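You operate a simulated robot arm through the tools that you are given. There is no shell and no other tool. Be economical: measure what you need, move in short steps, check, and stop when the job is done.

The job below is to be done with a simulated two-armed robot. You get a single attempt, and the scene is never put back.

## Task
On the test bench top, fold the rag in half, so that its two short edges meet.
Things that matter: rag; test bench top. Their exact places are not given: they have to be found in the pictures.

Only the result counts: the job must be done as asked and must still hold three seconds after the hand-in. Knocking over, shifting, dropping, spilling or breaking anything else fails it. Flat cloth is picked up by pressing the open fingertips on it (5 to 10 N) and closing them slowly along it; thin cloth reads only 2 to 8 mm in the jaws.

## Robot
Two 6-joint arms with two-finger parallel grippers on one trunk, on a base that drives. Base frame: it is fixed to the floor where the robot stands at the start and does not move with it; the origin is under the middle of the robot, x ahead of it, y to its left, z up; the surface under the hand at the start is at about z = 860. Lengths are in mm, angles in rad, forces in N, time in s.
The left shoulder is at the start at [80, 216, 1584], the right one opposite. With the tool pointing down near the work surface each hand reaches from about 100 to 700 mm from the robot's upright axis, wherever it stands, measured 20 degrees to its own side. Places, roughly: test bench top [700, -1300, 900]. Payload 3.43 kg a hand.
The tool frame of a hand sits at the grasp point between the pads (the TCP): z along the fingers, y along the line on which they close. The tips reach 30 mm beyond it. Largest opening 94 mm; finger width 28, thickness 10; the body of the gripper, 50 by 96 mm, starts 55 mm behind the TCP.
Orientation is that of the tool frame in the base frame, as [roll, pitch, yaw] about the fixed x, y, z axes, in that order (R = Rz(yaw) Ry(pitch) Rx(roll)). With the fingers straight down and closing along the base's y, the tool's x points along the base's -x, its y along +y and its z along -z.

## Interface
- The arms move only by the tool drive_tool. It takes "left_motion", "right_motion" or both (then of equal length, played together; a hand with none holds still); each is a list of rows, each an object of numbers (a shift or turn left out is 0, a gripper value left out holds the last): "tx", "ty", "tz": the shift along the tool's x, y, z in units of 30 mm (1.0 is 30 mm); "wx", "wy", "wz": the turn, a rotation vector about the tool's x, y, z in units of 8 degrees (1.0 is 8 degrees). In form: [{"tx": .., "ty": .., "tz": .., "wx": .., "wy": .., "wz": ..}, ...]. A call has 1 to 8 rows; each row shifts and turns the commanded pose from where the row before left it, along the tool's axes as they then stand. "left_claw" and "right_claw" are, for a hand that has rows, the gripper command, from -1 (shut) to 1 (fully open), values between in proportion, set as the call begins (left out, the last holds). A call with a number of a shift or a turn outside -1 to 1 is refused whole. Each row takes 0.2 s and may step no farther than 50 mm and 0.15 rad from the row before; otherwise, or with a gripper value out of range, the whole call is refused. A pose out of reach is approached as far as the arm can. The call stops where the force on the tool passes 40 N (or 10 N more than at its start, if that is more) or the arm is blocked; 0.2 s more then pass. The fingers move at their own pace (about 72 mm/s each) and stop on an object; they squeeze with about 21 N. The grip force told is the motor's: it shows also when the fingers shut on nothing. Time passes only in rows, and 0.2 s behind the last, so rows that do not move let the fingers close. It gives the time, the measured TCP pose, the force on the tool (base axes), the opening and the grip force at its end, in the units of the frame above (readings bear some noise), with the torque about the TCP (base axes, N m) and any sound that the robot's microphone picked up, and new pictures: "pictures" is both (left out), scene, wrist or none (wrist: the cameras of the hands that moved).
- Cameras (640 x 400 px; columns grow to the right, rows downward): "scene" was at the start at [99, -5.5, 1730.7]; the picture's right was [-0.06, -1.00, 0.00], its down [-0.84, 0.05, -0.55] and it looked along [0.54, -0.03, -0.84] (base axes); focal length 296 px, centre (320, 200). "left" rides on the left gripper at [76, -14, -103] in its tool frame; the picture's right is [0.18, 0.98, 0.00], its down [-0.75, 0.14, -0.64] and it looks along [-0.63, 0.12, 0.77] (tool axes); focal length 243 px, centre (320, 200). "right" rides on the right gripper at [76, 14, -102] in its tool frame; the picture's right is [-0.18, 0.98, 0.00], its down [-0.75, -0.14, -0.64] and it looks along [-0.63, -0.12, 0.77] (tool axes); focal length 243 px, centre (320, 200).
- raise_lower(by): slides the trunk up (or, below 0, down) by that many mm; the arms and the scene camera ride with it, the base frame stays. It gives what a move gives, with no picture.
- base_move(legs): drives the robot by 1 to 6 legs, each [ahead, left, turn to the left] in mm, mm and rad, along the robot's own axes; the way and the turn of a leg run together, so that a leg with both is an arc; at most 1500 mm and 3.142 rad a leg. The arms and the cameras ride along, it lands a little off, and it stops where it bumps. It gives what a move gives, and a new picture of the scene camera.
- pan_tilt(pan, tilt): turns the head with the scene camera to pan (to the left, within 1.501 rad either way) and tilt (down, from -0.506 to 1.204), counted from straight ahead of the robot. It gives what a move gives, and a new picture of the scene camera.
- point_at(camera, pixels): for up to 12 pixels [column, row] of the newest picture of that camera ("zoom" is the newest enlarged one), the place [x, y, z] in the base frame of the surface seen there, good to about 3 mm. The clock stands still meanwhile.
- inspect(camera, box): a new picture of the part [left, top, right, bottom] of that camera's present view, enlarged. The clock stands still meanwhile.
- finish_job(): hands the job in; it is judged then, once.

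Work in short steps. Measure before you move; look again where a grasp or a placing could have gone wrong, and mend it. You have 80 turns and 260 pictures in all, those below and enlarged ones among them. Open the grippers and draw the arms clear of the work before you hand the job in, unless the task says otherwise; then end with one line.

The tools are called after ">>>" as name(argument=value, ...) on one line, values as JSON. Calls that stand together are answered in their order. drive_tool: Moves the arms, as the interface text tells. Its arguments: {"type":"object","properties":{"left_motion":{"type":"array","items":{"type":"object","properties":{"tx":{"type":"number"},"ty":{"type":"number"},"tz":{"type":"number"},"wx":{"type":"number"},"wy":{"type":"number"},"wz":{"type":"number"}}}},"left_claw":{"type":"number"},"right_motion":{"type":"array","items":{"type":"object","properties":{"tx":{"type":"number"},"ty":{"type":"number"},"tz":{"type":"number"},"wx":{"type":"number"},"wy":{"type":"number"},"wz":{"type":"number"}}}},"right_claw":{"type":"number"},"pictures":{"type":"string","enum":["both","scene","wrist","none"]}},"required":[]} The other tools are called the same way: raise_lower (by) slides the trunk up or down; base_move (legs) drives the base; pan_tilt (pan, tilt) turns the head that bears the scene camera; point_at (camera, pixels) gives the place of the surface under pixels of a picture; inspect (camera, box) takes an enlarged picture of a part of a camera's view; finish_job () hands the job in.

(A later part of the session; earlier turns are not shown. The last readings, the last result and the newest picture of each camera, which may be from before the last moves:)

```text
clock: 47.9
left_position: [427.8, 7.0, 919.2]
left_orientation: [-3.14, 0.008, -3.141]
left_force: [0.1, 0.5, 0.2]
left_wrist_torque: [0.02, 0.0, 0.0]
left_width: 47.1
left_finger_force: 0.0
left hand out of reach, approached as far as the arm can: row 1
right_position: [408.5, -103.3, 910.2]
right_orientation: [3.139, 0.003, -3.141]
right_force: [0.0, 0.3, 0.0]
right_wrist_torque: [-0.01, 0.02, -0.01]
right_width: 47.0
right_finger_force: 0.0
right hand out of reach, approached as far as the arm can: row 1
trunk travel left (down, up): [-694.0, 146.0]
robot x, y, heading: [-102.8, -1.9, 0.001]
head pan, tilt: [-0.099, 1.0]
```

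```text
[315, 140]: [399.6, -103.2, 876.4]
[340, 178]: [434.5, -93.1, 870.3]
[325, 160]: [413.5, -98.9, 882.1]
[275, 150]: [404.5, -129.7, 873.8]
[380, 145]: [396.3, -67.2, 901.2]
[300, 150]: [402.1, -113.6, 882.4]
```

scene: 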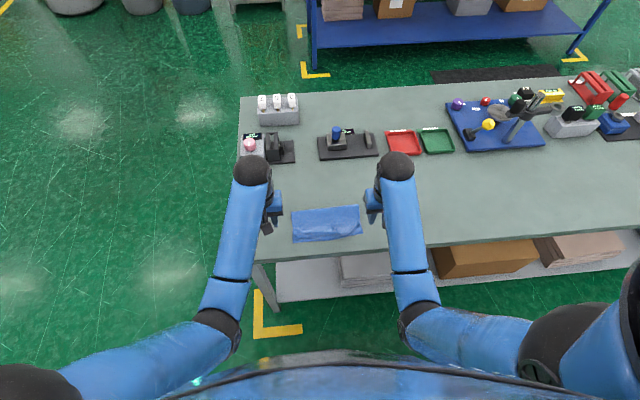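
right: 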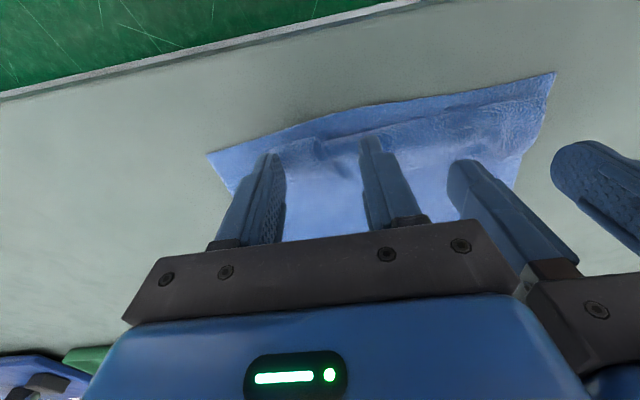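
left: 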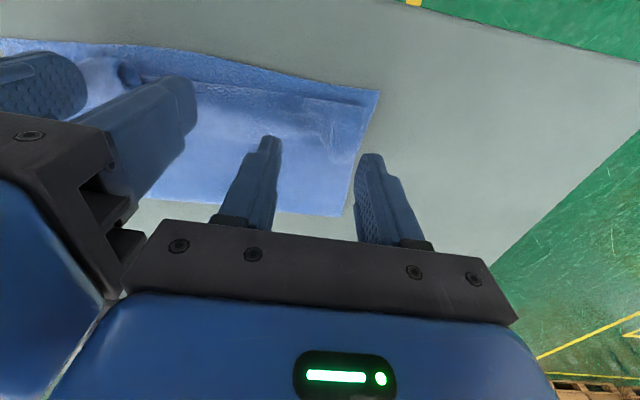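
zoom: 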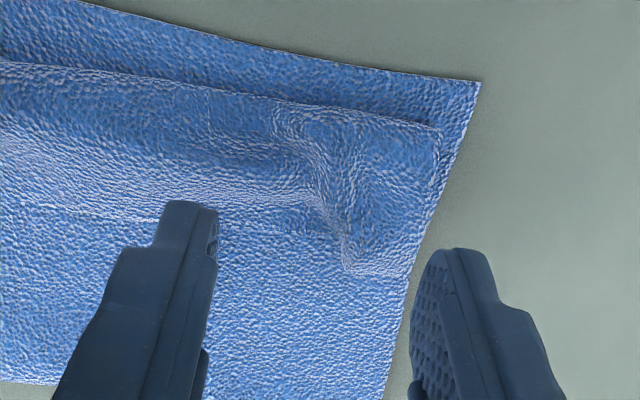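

Left raw-edge corner lies at x≈439, y 17–32; the right spout is at x 400–434, y≈−100. I move the left to (446, 20), right to (415, −103), and lower around them.

>>> drive_tool(left_motion=[{"tx": -0.6, "ty": 0.43}, {"tz": 0.4}, {"tz": 0.4}, {}], right_motion=[{"tx": -0.23}, {"tz": 0.25}, {"tz": 0.2}, {}], left_claw=-0.1, right_claw=-0.1, pictures="none")

>>> inspect(camera="right", box=[200, 80, 440, 230])

>>> inspect(camera="left", box=[200, 60, 440, 210])

```text
clock: 48.9
left_position: [446.0, 19.9, 896.4]
left_orientation: [3.141, 0.005, -3.141]
left_force: [0.4, -0.1, -0.1]
left_wrist_torque: [0.04, -0.01, 0.01]
left_width: 42.1
left_finger_force: 0.0
right_position: [416.5, -104.1, 897.7]
right_orientation: [3.139, 0.001, -3.14]
right_force: [0.4, -0.8, 0.8]
right_wrist_torque: [0.0, 0.03, 0.0]
right_width: 42.4
right_finger_force: 0.2
trunk travel left (down, up): [-694.0, 146.0]
robot x, y, heading: [-98.6, -2.3, -0.001]
head pan, tilt: [-0.099, 1.0]
```

```text
2.67 times, centred on (320, 155) of right
```

zoom: 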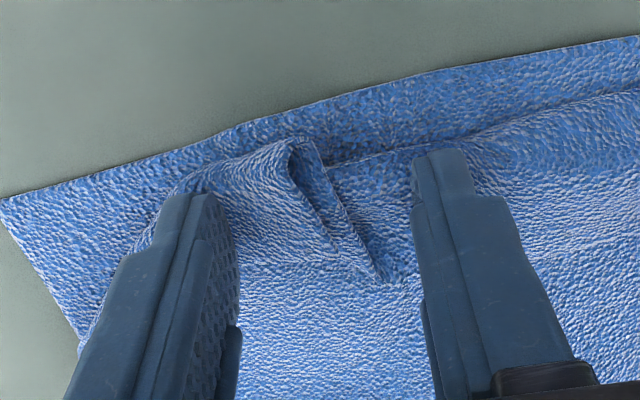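

```text
2.67 times, centred on (320, 135) of left
```

zoom: 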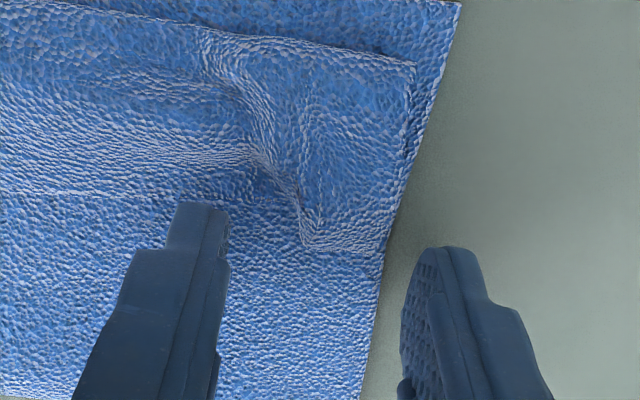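

On the left I move to pinch just the ridge near the raw corner: shift to (440, 13) with 26 mm opening, a little higher first, then down. The right closes around its spout.

>>> drive_tool(left_motion=[{"tz": -0.4}, {"tx": 0.2, "ty": -0.25}, {"tz": 0.42}, {}], right_motion=[{}, {}, {}, {}], left_claw=-0.45, right_claw=-0.5, pictures="none")

>>> drive_tool(right_motion=[{}, {}, {}, {}], right_claw=-1, pictures="none")

>>> inspect(camera="right", box=[200, 80, 440, 230])

>>> inspect(camera="left", box=[200, 60, 440, 210])

```text
clock: 49.9
left_position: [440.2, 11.1, 896.9]
left_orientation: [3.142, 0.005, -3.14]
left_force: [0.6, -0.2, -0.2]
left_wrist_torque: [0.01, -0.03, -0.02]
left_width: 25.9
left_finger_force: 0.1
right_position: [416.8, -102.9, 897.4]
right_orientation: [3.138, 0.001, 3.14]
right_force: [-0.1, -0.2, 0.2]
right_wrist_torque: [0.02, 0.0, 0.0]
right_width: 23.3
right_finger_force: 0.1
trunk travel left (down, up): [-694.0, 146.0]
robot x, y, heading: [-98.5, -2.3, 0.0]
head pan, tilt: [-0.099, 1.0]
```

```text
clock: 50.9
left_position: [439.6, 11.9, 898.2]
left_orientation: [3.14, 0.008, 3.141]
left_force: [-0.2, -0.7, 0.0]
left_wrist_torque: [-0.02, 0.01, -0.03]
left_width: 25.8
left_finger_force: 0.0
right_position: [415.8, -102.4, 898.9]
right_orientation: [3.139, 0.001, -3.14]
right_force: [0.3, -0.6, -0.6]
right_wrist_torque: [0.03, 0.01, 0.01]
right_width: 6.7
right_finger_force: 20.7
trunk travel left (down, up): [-694.0, 146.0]
robot x, y, heading: [-96.3, 1.3, -0.001]
head pan, tilt: [-0.099, 1.0]
```

```text
2.67 times, centred on (320, 155) of right
```

zoom: 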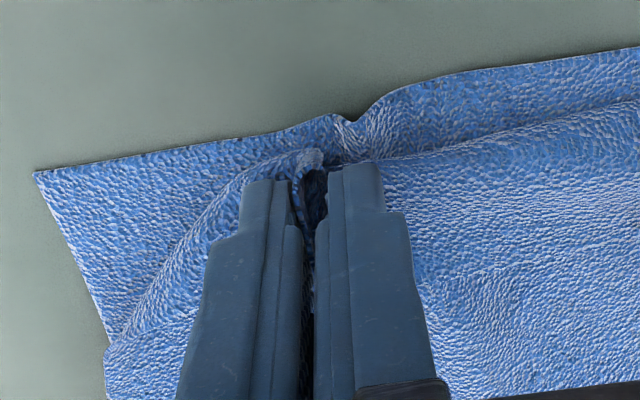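

```text
2.67 times, centred on (320, 135) of left
```

zoom: 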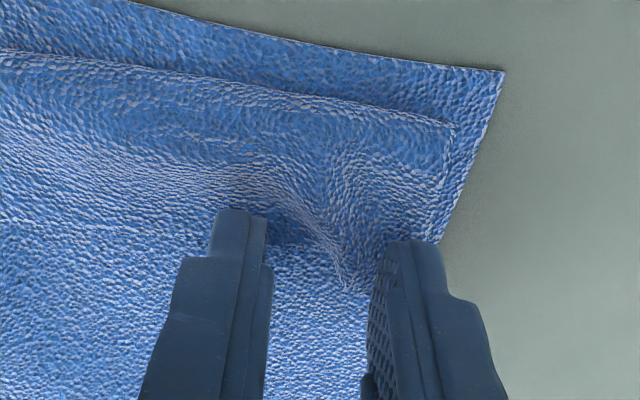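

The right holds its spout (6.7 mm). The left ridge stands between its fingers; I lower a little and close slowly.

>>> drive_tool(left_motion=[{"tz": 0.13}, {}], pictures="none")

>>> drive_tool(left_motion=[{}, {}], left_claw=-0.7, pictures="none")

>>> drive_tool(left_motion=[{}, {}, {}], left_claw=-1, pictures="none")

>>> inspect(camera="left", box=[200, 60, 440, 210])

```text
clock: 51.5
left_position: [440.2, 11.4, 894.7]
left_orientation: [-3.14, 0.007, -3.14]
left_force: [-0.1, -0.3, 3.0]
left_wrist_torque: [0.03, 0.02, -0.02]
left_width: 26.0
left_finger_force: 0.0
right_position: [417.0, -102.7, 897.0]
right_orientation: [3.137, 0.002, -3.14]
right_force: [1.1, 0.1, -0.4]
right_wrist_torque: [-0.04, 0.02, -0.01]
right_width: 6.6
right_finger_force: 21.4
trunk travel left (down, up): [-694.0, 146.0]
robot x, y, heading: [-93.1, -1.3, 0.001]
head pan, tilt: [-0.099, 1.0]
```

```text
clock: 52.1
left_position: [440.9, 12.5, 893.0]
left_orientation: [3.141, 0.006, -3.141]
left_force: [0.6, 0.5, 3.9]
left_wrist_torque: [0.04, 0.03, -0.01]
left_width: 14.4
left_finger_force: 0.2
right_position: [416.1, -103.6, 897.6]
right_orientation: [3.139, 0.002, -3.141]
right_force: [-0.2, 0.8, 0.9]
right_wrist_torque: [-0.01, -0.03, -0.03]
right_width: 6.8
right_finger_force: 20.9
trunk travel left (down, up): [-694.0, 146.0]
robot x, y, heading: [-97.4, -2.9, -0.002]
head pan, tilt: [-0.099, 1.0]
```

```text
clock: 52.9
left_position: [438.9, 11.6, 894.7]
left_orientation: [-3.138, 0.006, -3.142]
left_force: [0.4, -3.6, 9.2]
left_wrist_torque: [-0.11, 0.1, 0.09]
left_width: 2.5
left_finger_force: 21.4
right_position: [415.3, -103.9, 898.6]
right_orientation: [3.136, 0.003, 3.142]
right_force: [-1.1, 2.4, 0.3]
right_wrist_torque: [0.05, 0.0, 0.05]
right_width: 6.9
right_finger_force: 21.4
trunk travel left (down, up): [-694.0, 146.0]
robot x, y, heading: [-99.4, 1.7, 0.002]
head pan, tilt: [-0.099, 1.0]
```

```text
2.67 times, centred on (320, 135) of left
```

zoom: 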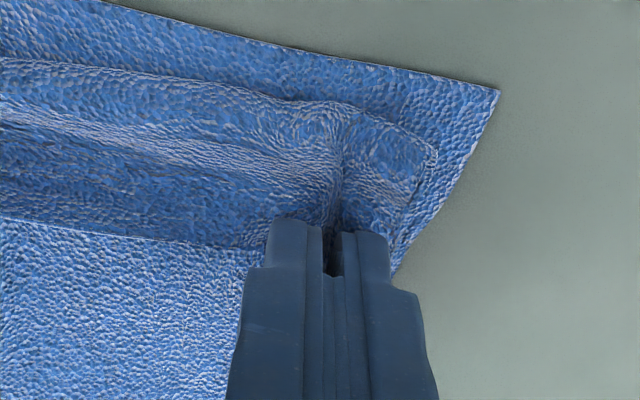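

Both hold cloth (2.5 and 6.9 mm) near the raw edge. I lift 50 mm and look.

>>> drive_tool(left_motion=[{"tz": -0.6}, {"tz": -0.6}, {"tz": -0.6}, {}], right_motion=[{"tz": -0.6}, {"tz": -0.6}, {"tz": -0.6}, {}], pictures="wrist")

>>> inspect(camera="scene", box=[270, 170, 390, 245])

```text
clock: 53.9
left_position: [441.1, 11.2, 946.9]
left_orientation: [3.141, 0.006, -3.141]
left_force: [-0.5, -1.6, -0.1]
left_wrist_torque: [-0.02, -0.04, 0.01]
left_width: 1.7
left_finger_force: 20.4
right_position: [426.1, -102.2, 930.0]
right_orientation: [3.136, 0.003, -3.141]
right_force: [0.0, 1.3, -0.3]
right_wrist_torque: [0.06, -0.01, 0.01]
right_width: 6.5
right_finger_force: 21.2
right hand out of reach, approached as far as the arm can: row 2, 3
trunk travel left (down, up): [-694.0, 146.0]
robot x, y, heading: [-98.8, 1.7, -0.003]
head pan, tilt: [-0.099, 1.0]
```

right: 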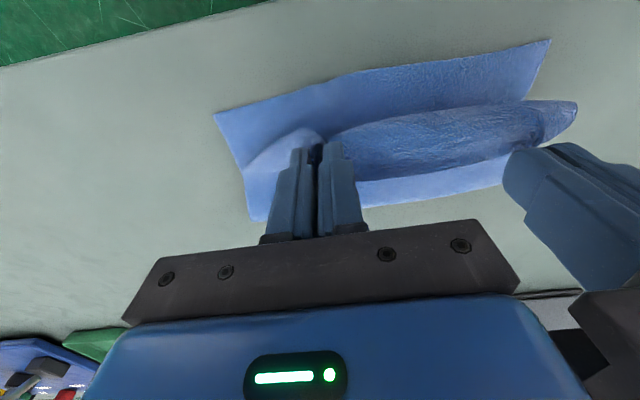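
left: 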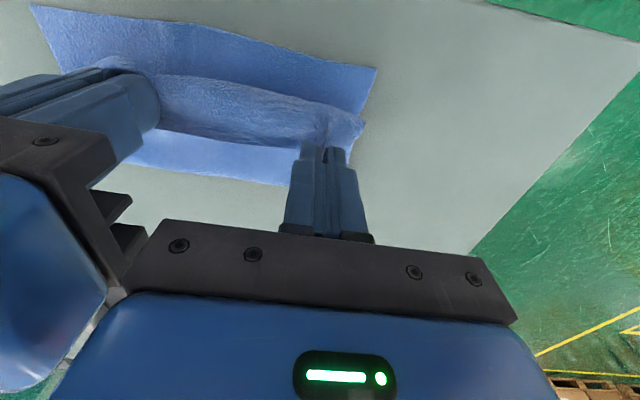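

```text
5.33 times, centred on (330, 208) of scene
```

zoom: 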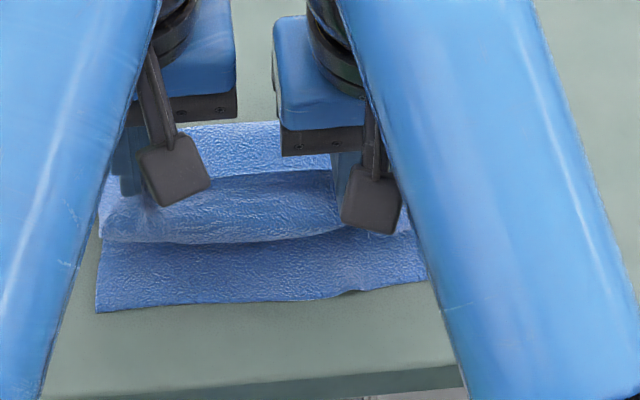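

The top layer is up and the lower layer is flat. I raise the trunk 40 mm, then spread the hands slightly and tilt them about the tips.

>>> raise_lower(by=40)

>>> drive_tool(left_motion=[{"ty": 0.2, "tx": 0.14, "wy": -1}, {"ty": 0.1, "tx": 0.14, "wy": -1}, {"tx": 0.14, "wy": -1}, {"tx": 0.14, "wy": -1}, {"tx": 0.14, "wy": -1}, {"tx": 0.14, "wy": -1}, {}], right_motion=[{"ty": -0.25, "tx": 0.14, "wy": -1}, {"ty": -0.25, "tx": 0.14, "wy": -1}, {"ty": -0.1, "tx": 0.14, "wy": -1}, {"tx": 0.14, "wy": -1}, {"tx": 0.14, "wy": -1}, {"tx": 0.14, "wy": -1}, {}], pictures="wrist")

>>> inspect(camera="scene", box=[270, 170, 390, 245])

```text
clock: 54.8
left_position: [439.0, 11.7, 985.7]
left_orientation: [3.141, 0.007, -3.141]
left_force: [0.6, -0.9, 0.0]
left_wrist_torque: [-0.04, 0.0, 0.03]
left_width: 1.9
left_finger_force: 20.5
right_position: [426.8, -100.9, 970.3]
right_orientation: [3.136, 0.004, 3.141]
right_force: [-0.4, 1.2, -0.6]
right_wrist_torque: [0.04, 0.03, 0.03]
right_width: 7.1
right_finger_force: 21.4
trunk travel left (down, up): [-734.0, 106.0]
robot x, y, heading: [-97.9, 3.1, 0.005]
head pan, tilt: [-0.099, 1.0]
```

```text
clock: 56.4
left_position: [417.3, 20.9, 978.6]
left_orientation: [-3.14, 0.844, 3.141]
left_force: [-0.5, -10.5, 1.1]
left_wrist_torque: [-0.24, -0.03, -0.23]
left_width: 1.5
left_finger_force: 21.3
right_position: [404.9, -119.3, 962.1]
right_orientation: [3.136, 0.843, 3.137]
right_force: [0.6, 9.4, 0.6]
right_wrist_torque: [0.02, 0.0, 0.28]
right_width: 7.3
right_finger_force: 21.3
trunk travel left (down, up): [-734.0, 106.0]
robot x, y, heading: [-95.4, -1.0, 0.004]
head pan, tilt: [-0.099, 1.0]
```

right: 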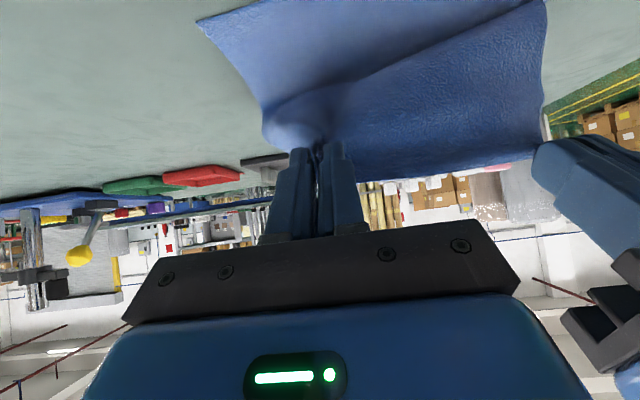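
left: 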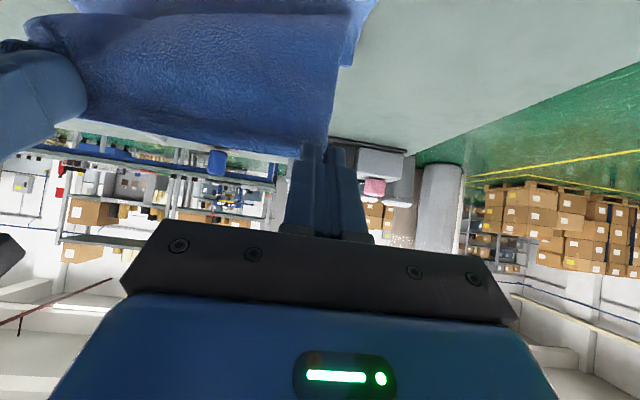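

```text
5.33 times, centred on (330, 208) of scene
```

zoom: 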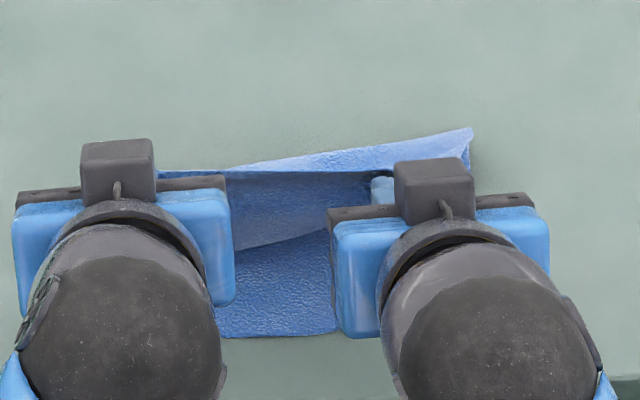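

The raw edge is taut between the hands with almost no cuff. I measure the lower layer's near edge and crease before lowering.

>>> point_at(camera="zoom", pixels=[[230, 336], [270, 336], [320, 333], [465, 130], [340, 152], [300, 172], [180, 172]])

>>> point_at(camera="right", pixels=[[202, 22], [262, 130], [265, 100], [300, 140], [450, 170], [535, 150]])

>>> point_at(camera="left", pixels=[[338, 66], [328, 130], [345, 60], [372, 10], [200, 140], [100, 120]])

```text
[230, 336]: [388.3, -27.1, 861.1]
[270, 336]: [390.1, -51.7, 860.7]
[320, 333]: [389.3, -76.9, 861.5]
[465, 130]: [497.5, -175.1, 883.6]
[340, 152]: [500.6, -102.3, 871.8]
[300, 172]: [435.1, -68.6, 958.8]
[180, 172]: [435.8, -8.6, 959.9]
```

```text
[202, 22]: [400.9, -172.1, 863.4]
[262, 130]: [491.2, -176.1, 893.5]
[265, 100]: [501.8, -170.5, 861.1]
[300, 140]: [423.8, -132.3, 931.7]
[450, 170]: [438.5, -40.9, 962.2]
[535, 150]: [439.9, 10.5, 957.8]
```

```text
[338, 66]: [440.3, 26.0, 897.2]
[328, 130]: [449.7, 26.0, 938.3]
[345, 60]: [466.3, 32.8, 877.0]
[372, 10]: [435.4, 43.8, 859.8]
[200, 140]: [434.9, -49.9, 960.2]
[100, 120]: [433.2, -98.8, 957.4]
```

The raw edge lies right at the fingertips (x≈437, z≈960), lower edge at x≈390. I ease the tension, tilt to 72°, and lower the tips to just above the near edge.

>>> drive_tool(left_motion=[{"ty": -0.1, "tx": 0.14, "wy": -1}, {"tx": 0.14, "wy": -1}, {"tx": 0.14, "wy": -1}, {"tx": 0.73, "tz": -0.125}, {"tx": 0.73, "tz": -0.125}, {"tx": 0.73, "tz": -0.125}, {"tx": 0.73, "tz": -0.125}, {}], right_motion=[{"tx": 0.14, "wy": -1}, {"tx": 0.14, "wy": -1}, {"tx": 0.14, "wy": -1}, {"tx": 0.54, "tz": 0.014}, {"tx": 0.54, "tz": 0.014}, {"tx": 0.54, "tz": 0.014}, {"tx": 0.54, "tz": 0.014}, {}], pictures="wrist")

>>> inspect(camera="scene", box=[270, 170, 390, 245])

```text
clock: 58.2
left_position: [367.8, 19.2, 888.6]
left_orientation: [-3.138, 1.263, -3.14]
left_force: [0.4, -8.0, 1.4]
left_wrist_torque: [-0.11, -0.03, -0.19]
left_width: 1.8
left_finger_force: 20.4
right_position: [377.7, -118.6, 889.3]
right_orientation: [3.127, 1.262, 3.13]
right_force: [0.2, 6.8, -0.4]
right_wrist_torque: [-0.06, 0.04, 0.23]
right_width: 7.1
right_finger_force: 20.7
trunk travel left (down, up): [-734.0, 106.0]
robot x, y, heading: [-93.8, -0.8, 0.003]
head pan, tilt: [-0.099, 1.0]
```

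right: 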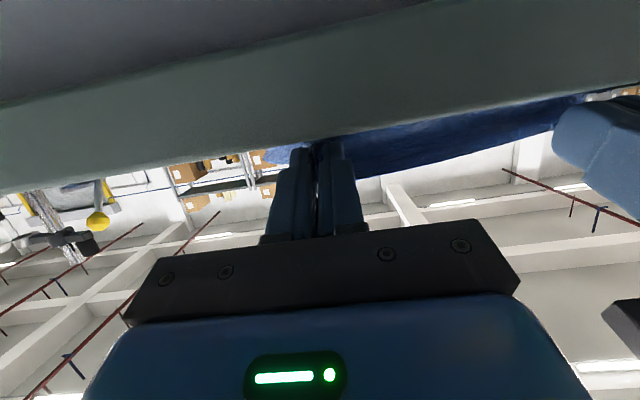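
left: 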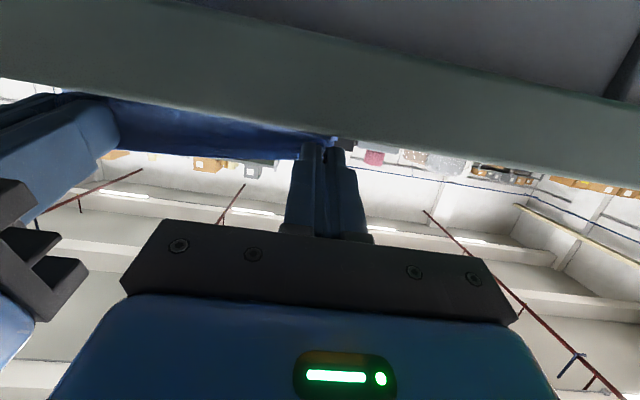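

```text
5.33 times, centred on (330, 208) of scene
```

zoom: 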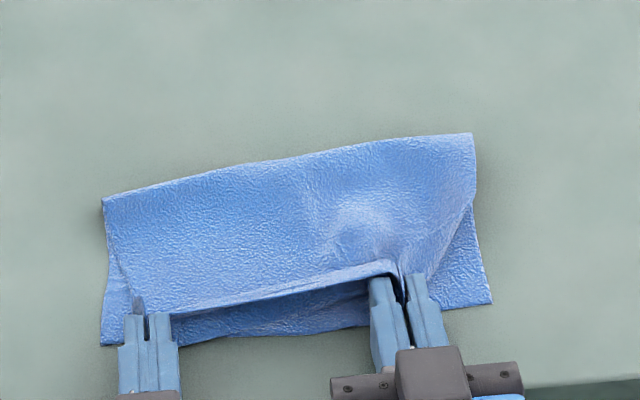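

Very good: the top layer is drawn out flat with the edge at the fingertips. I measure it.

>>> point_at(camera="zoom", pixels=[[190, 308], [280, 290], [380, 268], [420, 280], [115, 342], [260, 335], [490, 300], [105, 202], [290, 160], [468, 138], [470, 205], [355, 225]])

```text
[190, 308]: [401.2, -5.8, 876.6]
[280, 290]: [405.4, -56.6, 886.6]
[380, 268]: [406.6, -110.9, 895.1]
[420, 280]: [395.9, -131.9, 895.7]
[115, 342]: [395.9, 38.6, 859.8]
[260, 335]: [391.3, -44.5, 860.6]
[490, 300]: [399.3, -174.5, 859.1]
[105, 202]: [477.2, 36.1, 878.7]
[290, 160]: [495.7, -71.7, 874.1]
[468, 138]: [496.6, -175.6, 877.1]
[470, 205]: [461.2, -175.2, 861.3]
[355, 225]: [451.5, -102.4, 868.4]
```

I tilt the right hand one step more and draw it back 8 mm, then release both while drawing back along the fingers.

>>> drive_tool(right_motion=[{"tx": 0.14, "wy": -1}, {"tz": -0.27}, {}], pictures="none")

>>> drive_tool(left_motion=[{"tz": -0.3}, {"tz": -0.5}, {"tz": -0.7}, {"tz": -0.7}], right_motion=[{"tz": -0.3}, {"tz": -0.5}, {"tz": -0.7}, {"tz": -0.7}], left_claw=-0.7, right_claw=-0.6, pictures="none")

>>> inspect(camera="scene", box=[270, 170, 390, 245])

```text
clock: 59.0
left_position: [367.4, 19.2, 890.5]
left_orientation: [-3.138, 1.26, -3.138]
left_force: [-0.6, -7.2, 1.6]
left_wrist_torque: [-0.08, -0.01, -0.2]
left_width: 1.6
left_finger_force: 20.9
right_position: [368.1, -118.7, 886.2]
right_orientation: [3.116, 1.4, 3.117]
right_force: [-0.3, 7.2, -0.3]
right_wrist_torque: [-0.07, 0.03, 0.16]
right_width: 7.1
right_finger_force: 21.1
trunk travel left (down, up): [-734.0, 106.0]
robot x, y, heading: [-97.7, 1.6, -0.002]
head pan, tilt: [-0.099, 1.0]
```

```text
clock: 60.0
left_position: [304.3, 18.2, 909.9]
left_orientation: [-3.138, 1.263, -3.139]
left_force: [-0.3, -0.6, 0.8]
left_wrist_torque: [0.01, -0.01, -0.02]
left_width: 14.0
left_finger_force: 0.1
right_position: [302.5, -118.7, 898.7]
right_orientation: [3.11, 1.401, 3.111]
right_force: [-0.2, -0.2, 0.6]
right_wrist_torque: [0.03, 0.0, -0.01]
right_width: 19.0
right_finger_force: 0.0
trunk travel left (down, up): [-734.0, 106.0]
robot x, y, heading: [-99.7, -2.5, -0.001]
head pan, tilt: [-0.099, 1.0]
```

```text
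5.33 times, centred on (330, 208) of scene
```

zoom: 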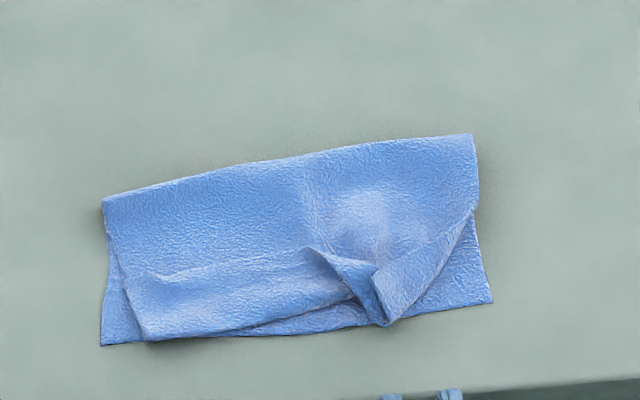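

I zoom in on both halves to see the hem state.

>>> inspect(camera="scene", box=[285, 195, 333, 235])

>>> inspect(camera="scene", box=[323, 190, 371, 230])

```text
10.00 times, centred on (309, 215) of scene
```

zoom: 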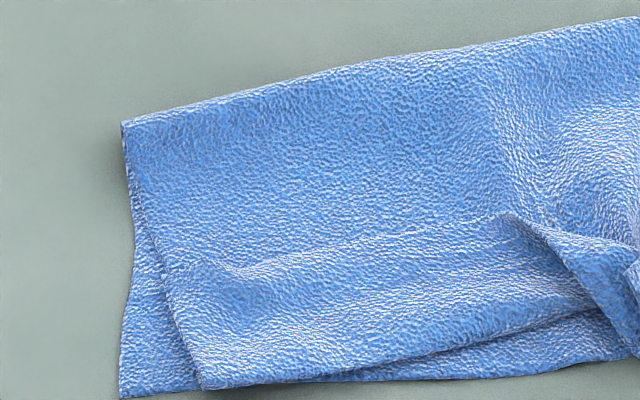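

```text
10.00 times, centred on (347, 210) of scene
```

zoom: 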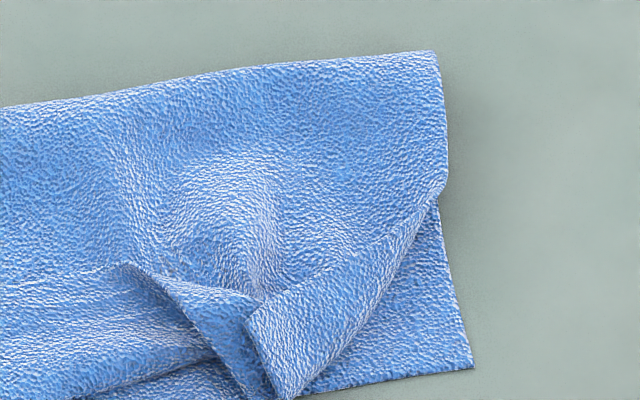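

A cuff of about 25 mm remains on the left and a twisted spout on the right. I measure heights over the rag to see where slack lies, and get the arms up out of the way at the same time.

>>> drive_tool(left_motion=[{"tx": -1}, {"tx": -1}, {"tx": -0.5, "wy": 1}, {"wy": 1}, {"wy": 1}, {"wy": 1}, {"wy": 1}, {"wy": 1}], right_motion=[{"tx": -1}, {"tx": -1}, {"tx": -0.5, "wy": 1}, {"wy": 1}, {"wy": 1}, {"wy": 1}, {"wy": 1}, {"wy": 1}], left_claw=-1, right_claw=-1, pictures="none")

>>> inspect(camera="scene", box=[270, 170, 390, 245])

>>> point_at(camera="zoom", pixels=[[105, 205], [200, 185], [300, 160], [400, 145], [140, 240], [230, 225], [150, 280], [230, 265], [230, 300], [230, 328], [365, 215], [320, 255]])

```text
clock: 61.8
left_position: [329.3, 17.1, 981.0]
left_orientation: [-3.14, 0.42, 3.139]
left_force: [-0.4, -0.4, 0.1]
left_wrist_torque: [0.02, 0.04, 0.01]
left_width: 0.1
left_finger_force: 21.4
right_position: [317.3, -119.7, 971.6]
right_orientation: [3.137, 0.559, 3.141]
right_force: [0.3, 0.3, -1.0]
right_wrist_torque: [-0.03, 0.02, -0.02]
right_width: 0.0
right_finger_force: 20.5
trunk travel left (down, up): [-734.0, 106.0]
robot x, y, heading: [-94.4, -1.2, 0.002]
head pan, tilt: [-0.099, 1.0]
```

```text
5.33 times, centred on (330, 208) of scene
```

zoom: 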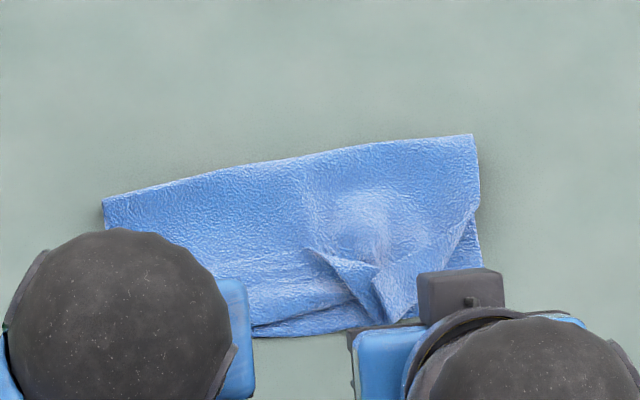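

```text
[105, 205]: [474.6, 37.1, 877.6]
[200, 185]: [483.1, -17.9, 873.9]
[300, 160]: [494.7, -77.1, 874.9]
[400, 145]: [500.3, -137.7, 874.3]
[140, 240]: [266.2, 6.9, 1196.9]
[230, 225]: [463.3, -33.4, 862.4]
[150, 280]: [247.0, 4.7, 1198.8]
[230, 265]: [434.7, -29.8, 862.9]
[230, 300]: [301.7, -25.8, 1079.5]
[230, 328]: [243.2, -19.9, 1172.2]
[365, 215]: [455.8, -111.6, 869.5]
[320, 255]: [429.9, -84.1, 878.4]
```

The interior is flat (z≈862) with a rounded crease (z≈875). Plan: anchor with one hand near the crease and push the cuff's raw edge all the way past the bend with the other. First I set both hands upright with the trunk raised 50 mm.

>>> raise_lower(by=50)

>>> drive_tool(left_motion=[{"wy": 1}, {"wy": 1}, {"wy": 1}, {"tx": -1}, {"tx": -1}, {"tx": -1}, {"tx": -1}, {"tx": -0.87, "ty": 0.17}], right_motion=[{"wy": 1}, {"wy": 1}, {"wy": 1}, {"wy": 1}, {"tx": -1, "ty": 0.3}, {"tx": -1, "ty": 0.3}, {"tx": -1, "ty": 0.3}, {"tx": -1, "ty": 0.2}], left_claw=-0.4, right_claw=0.2, pictures="wrist")

```text
clock: 62.7
left_position: [328.3, 18.2, 1029.5]
left_orientation: [-3.141, 0.424, -3.14]
left_force: [0.0, -0.9, -0.6]
left_wrist_torque: [0.0, -0.01, -0.05]
left_width: 0.1
left_finger_force: 21.2
right_position: [315.9, -118.9, 1021.9]
right_orientation: [3.135, 0.561, 3.14]
right_force: [1.2, 0.3, 0.0]
right_wrist_torque: [0.01, 0.04, -0.02]
right_width: 0.2
right_finger_force: 20.8
trunk travel left (down, up): [-784.0, 56.0]
robot x, y, heading: [-98.0, -0.9, -0.001]
head pan, tilt: [-0.099, 1.0]
```

```text
clock: 64.5
left_position: [483.5, 19.8, 1001.0]
left_orientation: [-3.141, 0.004, 3.141]
left_force: [1.0, -0.3, -0.4]
left_wrist_torque: [-0.02, 0.04, -0.03]
left_width: 28.2
left_finger_force: 0.1
left hand out of reach, approached as far as the arm can: row 3
right_position: [441.0, -84.9, 988.7]
right_orientation: [3.138, -0.002, -3.14]
right_force: [-0.2, -0.4, 0.1]
right_wrist_torque: [0.01, 0.01, 0.02]
right_width: 56.7
right_finger_force: 0.1
right hand out of reach, approached as far as the arm can: row 4
trunk travel left (down, up): [-784.0, 56.0]
robot x, y, heading: [-97.0, -1.9, 0.003]
head pan, tilt: [-0.099, 1.0]
```

right: 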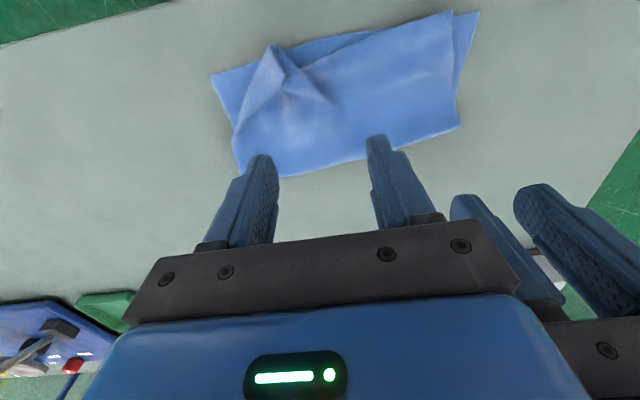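
left: 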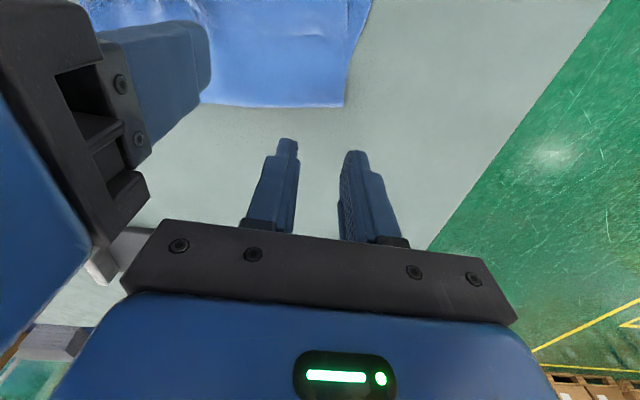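

The right wrist view shows the whole rag; I enlarge it.

>>> inspect(camera="right", box=[200, 0, 490, 181])

>>> point_at(camera="zoom", pixels=[[160, 95], [275, 225], [555, 25], [600, 30], [380, 75], [330, 110], [260, 130], [450, 100], [215, 150], [95, 190], [170, 380], [560, 280]])

```text
2.21 times, centred on (345, 90) of right
```

zoom: 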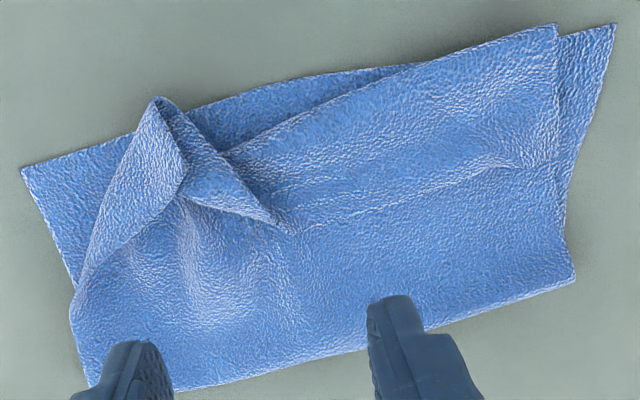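

```text
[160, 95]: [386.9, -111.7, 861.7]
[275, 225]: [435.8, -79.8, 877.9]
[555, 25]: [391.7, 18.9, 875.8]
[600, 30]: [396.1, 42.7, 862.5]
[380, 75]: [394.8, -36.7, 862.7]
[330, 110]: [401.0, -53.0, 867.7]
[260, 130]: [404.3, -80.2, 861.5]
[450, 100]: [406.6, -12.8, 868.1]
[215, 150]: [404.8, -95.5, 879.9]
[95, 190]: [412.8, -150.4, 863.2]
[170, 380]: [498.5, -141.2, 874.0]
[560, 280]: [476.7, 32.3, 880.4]
```

>>> inspect(camera="right", box=[370, 0, 490, 90])

>>> inspect(camera="right", box=[260, 30, 360, 115])

>>> inspect(camera="left", box=[190, 0, 390, 120])

```text
4.44 times, centred on (430, 45) of right
```

zoom: 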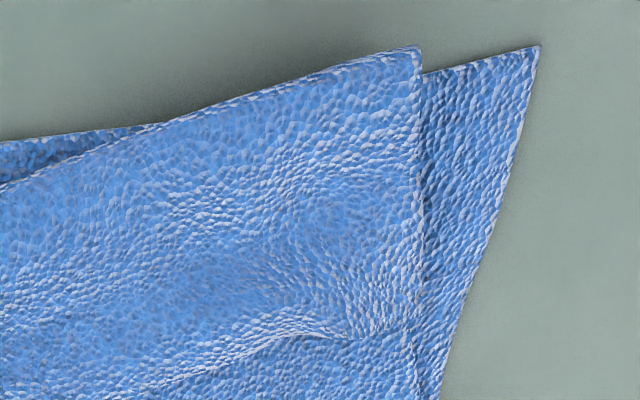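

```text
4.71 times, centred on (310, 72) of right
```

zoom: 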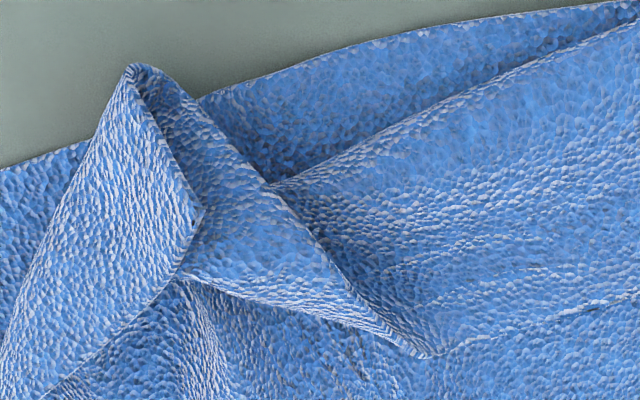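

```text
3.20 times, centred on (290, 60) of left
```

zoom: 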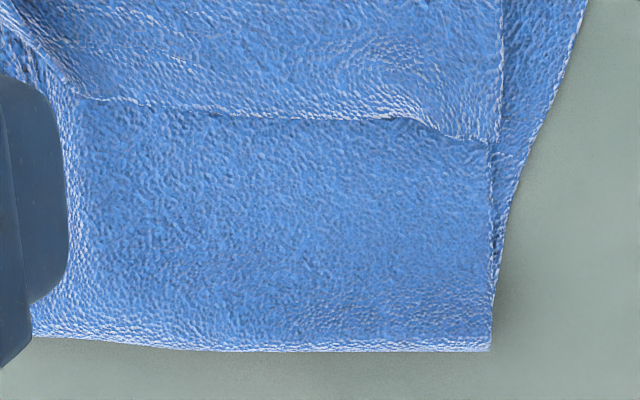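

Clear now: the raw edge runs at x≈430–436 from the left corner to the spout. I bring the left hand down as anchor near the crease and the right, 57 mm open, just behind the raw edge.

>>> drive_tool(left_motion=[{"tx": 0.4, "ty": 0.1}, {"tz": 0.9}, {"tz": 0.9}, {"tz": 0.9}, {"tz": 0.7}, {"tz": 0.25}, {}], right_motion=[{"tx": -0.6}, {"tz": 0.8}, {"tz": 0.8}, {"tz": 0.8}, {"tz": 0.5}, {"tz": 0.2}, {}], pictures="none")

>>> inspect(camera="right", box=[200, 60, 440, 210])

```text
clock: 66.1
left_position: [471.0, 21.6, 893.2]
left_orientation: [3.141, 0.008, 3.141]
left_force: [0.3, 0.2, -0.3]
left_wrist_torque: [0.0, 0.01, -0.01]
left_width: 28.1
left_finger_force: 0.1
right_position: [458.9, -84.0, 896.8]
right_orientation: [3.136, 0.005, 3.141]
right_force: [-0.2, 0.5, -0.5]
right_wrist_torque: [-0.02, -0.01, 0.01]
right_width: 56.4
right_finger_force: 0.0
trunk travel left (down, up): [-784.0, 56.0]
robot x, y, heading: [-96.4, 0.5, -0.003]
head pan, tilt: [-0.099, 1.0]
```

```text
2.67 times, centred on (320, 135) of right
```

zoom: 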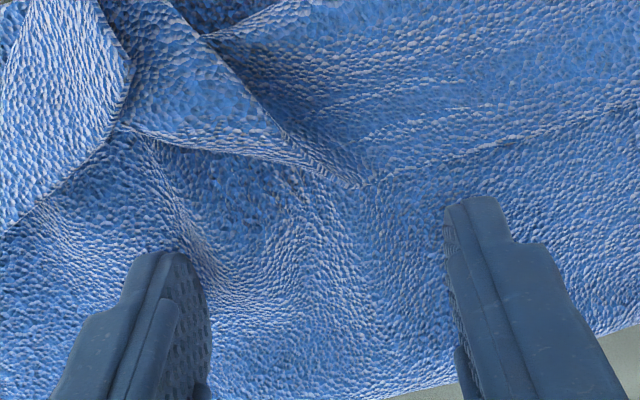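

The raw edge is just in front of the fingers. I press the left a little more and push with the right 85 mm toward the robot.

>>> drive_tool(left_motion=[{"tz": 0.1}, {"tz": 0.03}, {}, {}, {}, {}, {}, {}], right_motion=[{"tz": 0.08}, {"tx": 0.4}, {"tx": 0.4}, {"tx": 0.4}, {"tx": 0.4}, {"tx": 0.4}, {"tx": 0.4}, {"tx": 0.4}], pictures="wrist")

>>> inspect(camera="left", box=[0, 0, 400, 250])

```text
clock: 67.9
left_position: [469.4, 21.4, 891.4]
left_orientation: [-3.14, 0.01, 3.141]
left_force: [4.9, 2.0, 29.3]
left_wrist_torque: [0.37, -0.14, -0.06]
left_width: 28.6
left_finger_force: 0.0
right_position: [373.1, -84.9, 896.7]
right_orientation: [3.135, 0.007, -3.141]
right_force: [0.2, -1.0, 1.0]
right_wrist_torque: [-0.02, 0.0, 0.0]
right_width: 56.5
right_finger_force: 0.1
trunk travel left (down, up): [-784.0, 56.0]
robot x, y, heading: [-96.9, -1.5, 0.005]
head pan, tilt: [-0.099, 1.0]
```

right: 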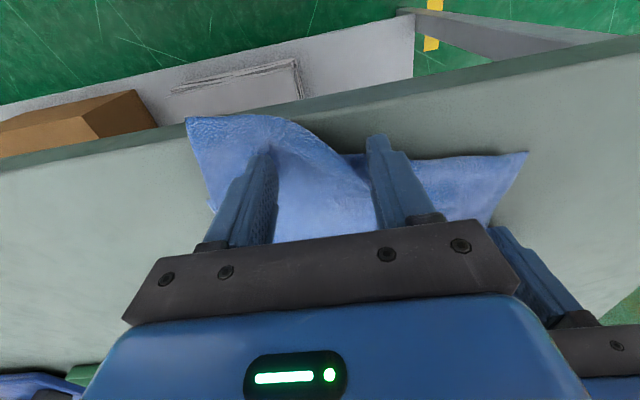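
left: 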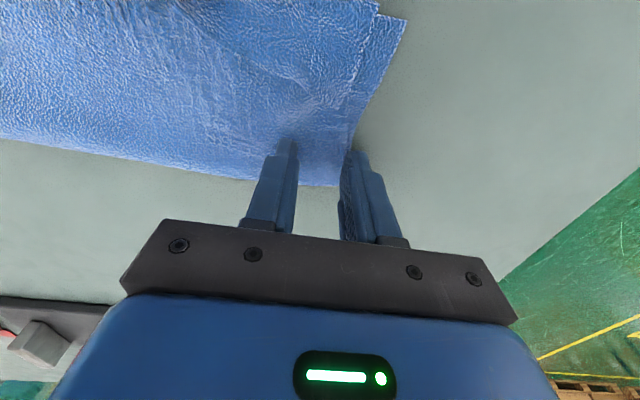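

```text
1.60 times, centred on (200, 125) of left
```

zoom: 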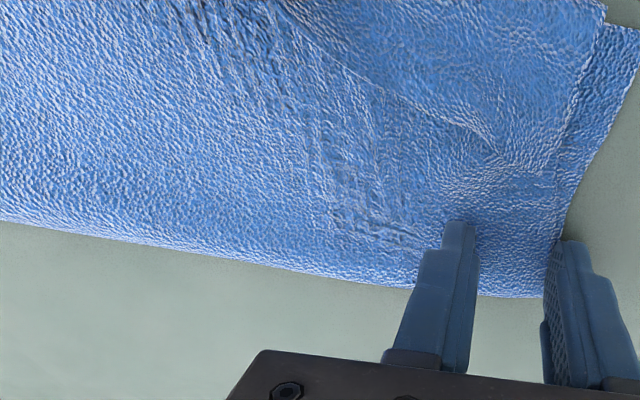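

Excellent: the right part has flipped out fully, its corner now lies toward the bench front. Now I swap roles: right hand lifts over and anchors at about (460, −105), left hovers behind its raw edge at y≈8.

>>> drive_tool(left_motion=[{"tz": -0.3}, {"ty": -0.3}, {"ty": -0.15}, {}, {}, {}, {}, {}], right_motion=[{"tz": -1}, {"tz": -0.3, "ty": -0.35}, {"tx": -1, "ty": -0.35}, {"tx": -1}, {"tx": -0.9}, {"tz": 0.8}, {"tz": 0.55}, {"tz": 0.1}], right_claw=-0.4, pictures="none")

>>> inspect(camera="left", box=[100, 0, 440, 212])

```text
clock: 69.7
left_position: [468.8, 9.0, 896.5]
left_orientation: [-3.14, 0.006, 3.141]
left_force: [-0.1, 1.1, -0.1]
left_wrist_torque: [0.02, -0.02, 0.02]
left_width: 28.4
left_finger_force: 0.1
right_position: [462.1, -106.2, 891.1]
right_orientation: [3.136, 0.007, 3.141]
right_force: [0.7, -0.6, 6.0]
right_wrist_torque: [-0.06, -0.03, 0.0]
right_width: 28.4
right_finger_force: 0.2
trunk travel left (down, up): [-784.0, 56.0]
robot x, y, heading: [-99.6, 2.4, 0.001]
head pan, tilt: [-0.099, 1.0]
```

```text
1.88 times, centred on (270, 106) of left
```

zoom: 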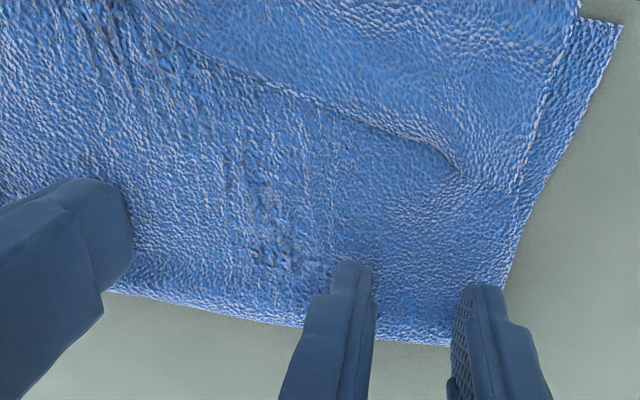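

The left raw edge and corner are right ahead of the left fingers. I push with the left 92 mm while the right anchors.

>>> drive_tool(left_motion=[{"tz": 0.08}, {"tx": 0.44}, {"tx": 0.44}, {"tx": 0.44}, {"tx": 0.44}, {"tx": 0.44}, {"tx": 0.44}, {"tx": 0.44}], right_motion=[{"tz": 0.06}, {}, {}, {}, {}, {}, {}, {}], pictures="wrist")

```text
clock: 71.5
left_position: [376.7, 9.3, 896.0]
left_orientation: [-3.14, 0.007, 3.141]
left_force: [0.2, -0.1, -0.1]
left_wrist_torque: [0.01, -0.02, 0.02]
left_width: 28.2
left_finger_force: 0.0
right_position: [459.9, -106.9, 891.3]
right_orientation: [3.137, 0.009, -3.141]
right_force: [6.5, -2.8, 31.8]
right_wrist_torque: [-0.43, -0.04, 0.11]
right_width: 28.6
right_finger_force: 0.3
trunk travel left (down, up): [-784.0, 56.0]
robot x, y, heading: [-99.5, 0.3, -0.001]
head pan, tilt: [-0.099, 1.0]
```

right: 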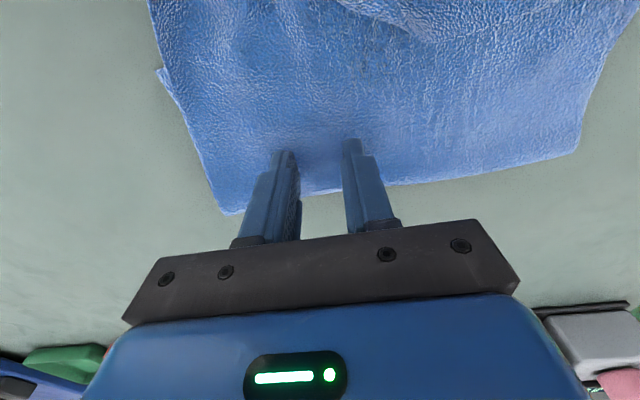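
left: 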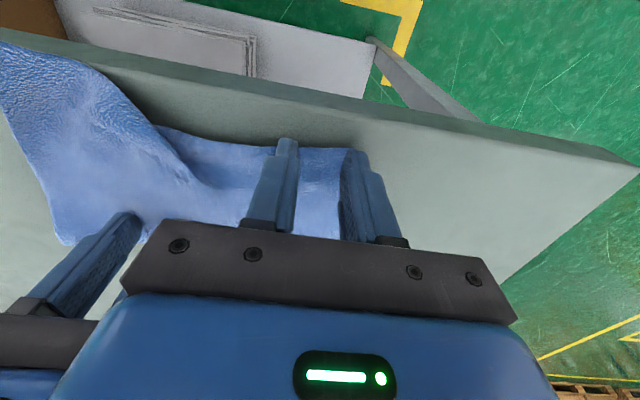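

I lift both hands clear to the sides and look from above.

>>> drive_tool(left_motion=[{"tz": -0.6}, {"tz": -0.6}, {"ty": 0.9}, {"ty": 0.9}, {"ty": 0.9}, {"ty": 0.9}], right_motion=[{"tz": -0.6}, {"tz": -0.6}, {"ty": -0.9}, {"ty": -0.9}, {"ty": -0.9}, {"ty": -0.9}], pictures="none")

>>> inspect(camera="scene", box=[270, 180, 390, 255])

>>> point_at(camera="zoom", pixels=[[110, 180], [300, 155], [470, 135], [120, 300], [300, 300], [480, 290]])

```text
clock: 72.9
left_position: [377.9, 116.8, 931.3]
left_orientation: [-3.141, 0.005, -3.141]
left_force: [-0.4, 0.3, -0.2]
left_wrist_torque: [0.0, 0.01, 0.02]
left_width: 28.2
left_finger_force: 0.0
right_position: [461.8, -214.0, 924.8]
right_orientation: [3.138, 0.002, -3.139]
right_force: [-1.1, 0.0, -0.2]
right_wrist_torque: [0.0, 0.02, -0.03]
right_width: 28.2
right_finger_force: 0.0
trunk travel left (down, up): [-784.0, 56.0]
robot x, y, heading: [-99.7, -2.2, -0.002]
head pan, tilt: [-0.099, 1.0]
```

```text
5.33 times, centred on (330, 218) of scene
```

zoom: 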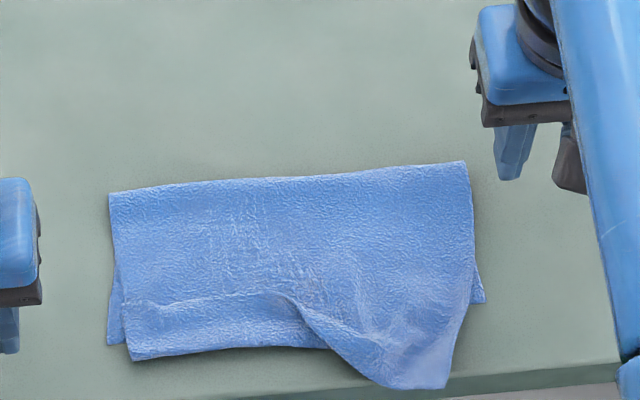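

```text
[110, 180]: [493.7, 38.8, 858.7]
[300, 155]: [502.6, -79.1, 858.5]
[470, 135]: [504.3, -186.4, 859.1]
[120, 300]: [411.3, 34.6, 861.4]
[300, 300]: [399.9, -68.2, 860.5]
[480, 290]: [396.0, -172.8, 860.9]
```

The right half is now flat and unrolled; the left half still has its cuff (raw edge from (150,305) to (290,295)). I measure the edges.

>>> point_at(camera="zoom", pixels=[[112, 195], [290, 181], [462, 165], [109, 343], [135, 357], [250, 345], [325, 347], [380, 380], [443, 386], [482, 300], [200, 303], [290, 300]])

>>> inspect(camera="scene", box=[285, 212, 345, 252])

```text
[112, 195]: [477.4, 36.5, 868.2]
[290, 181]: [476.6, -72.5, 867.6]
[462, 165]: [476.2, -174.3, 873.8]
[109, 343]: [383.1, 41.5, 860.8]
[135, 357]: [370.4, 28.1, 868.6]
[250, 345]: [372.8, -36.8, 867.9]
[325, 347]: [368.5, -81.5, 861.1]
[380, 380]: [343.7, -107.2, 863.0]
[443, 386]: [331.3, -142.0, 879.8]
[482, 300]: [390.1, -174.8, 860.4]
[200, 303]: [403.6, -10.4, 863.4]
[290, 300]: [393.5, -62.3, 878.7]
```

```text
10.00 times, centred on (315, 232) of scene
```

zoom: 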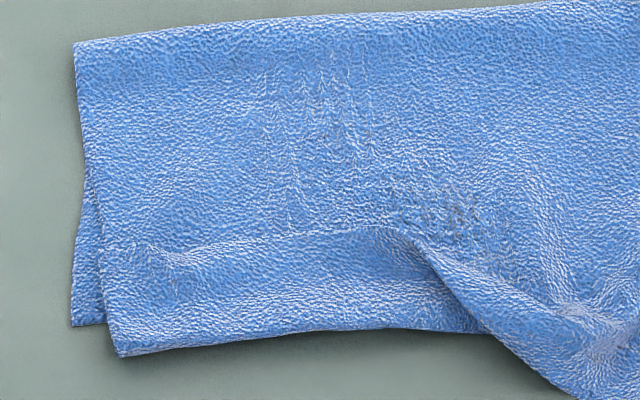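

The cuff's raw edge stands up at (393, −62, z 879), so I'll peel it like a zipper, beginning there. Right hand anchors at (450, −152); left goes behind the raised part at y≈−45.

>>> drive_tool(left_motion=[{"tx": -0.262, "ty": -0.9}, {"tx": -0.262, "ty": -0.9}, {"tx": -0.262, "ty": -0.9}, {"tx": -0.262, "ty": -0.9}, {"tx": -0.262, "ty": -0.9}, {"tx": -0.262, "ty": -0.9}, {"tz": 0.6}, {"tz": 0.6}], right_motion=[{"tx": 0.13, "ty": 0.7}, {"tx": 0.13, "ty": 0.7}, {"tx": 0.13, "ty": 0.7}, {"tz": 0.6}, {"tz": 0.5}, {"tz": 0.07}, {}, {}], pictures="none")

>>> inspect(camera="left", box=[160, 0, 480, 200])

```text
clock: 74.7
left_position: [423.6, -44.4, 896.5]
left_orientation: [-3.141, 0.007, 3.141]
left_force: [0.8, 0.8, 0.1]
left_wrist_torque: [-0.01, 0.01, -0.04]
left_width: 28.4
left_finger_force: 0.1
right_position: [450.3, -150.4, 892.0]
right_orientation: [3.137, 0.009, -3.14]
right_force: [3.8, -2.2, 25.0]
right_wrist_torque: [-0.44, -0.04, 0.09]
right_width: 28.4
right_finger_force: 0.5
trunk travel left (down, up): [-784.0, 56.0]
robot x, y, heading: [-96.7, 0.5, -0.003]
head pan, tilt: [-0.099, 1.0]
```

```text
2.00 times, centred on (320, 100) of left
```

zoom: 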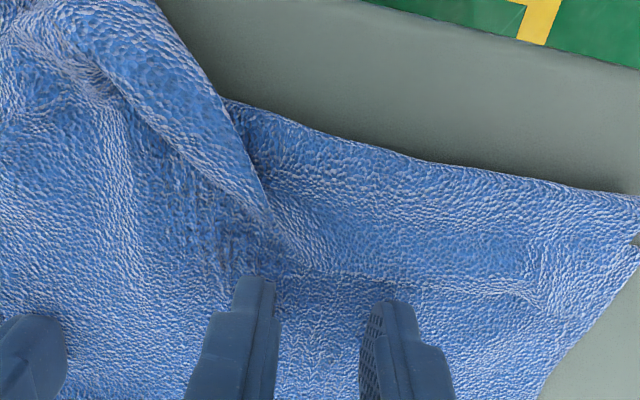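

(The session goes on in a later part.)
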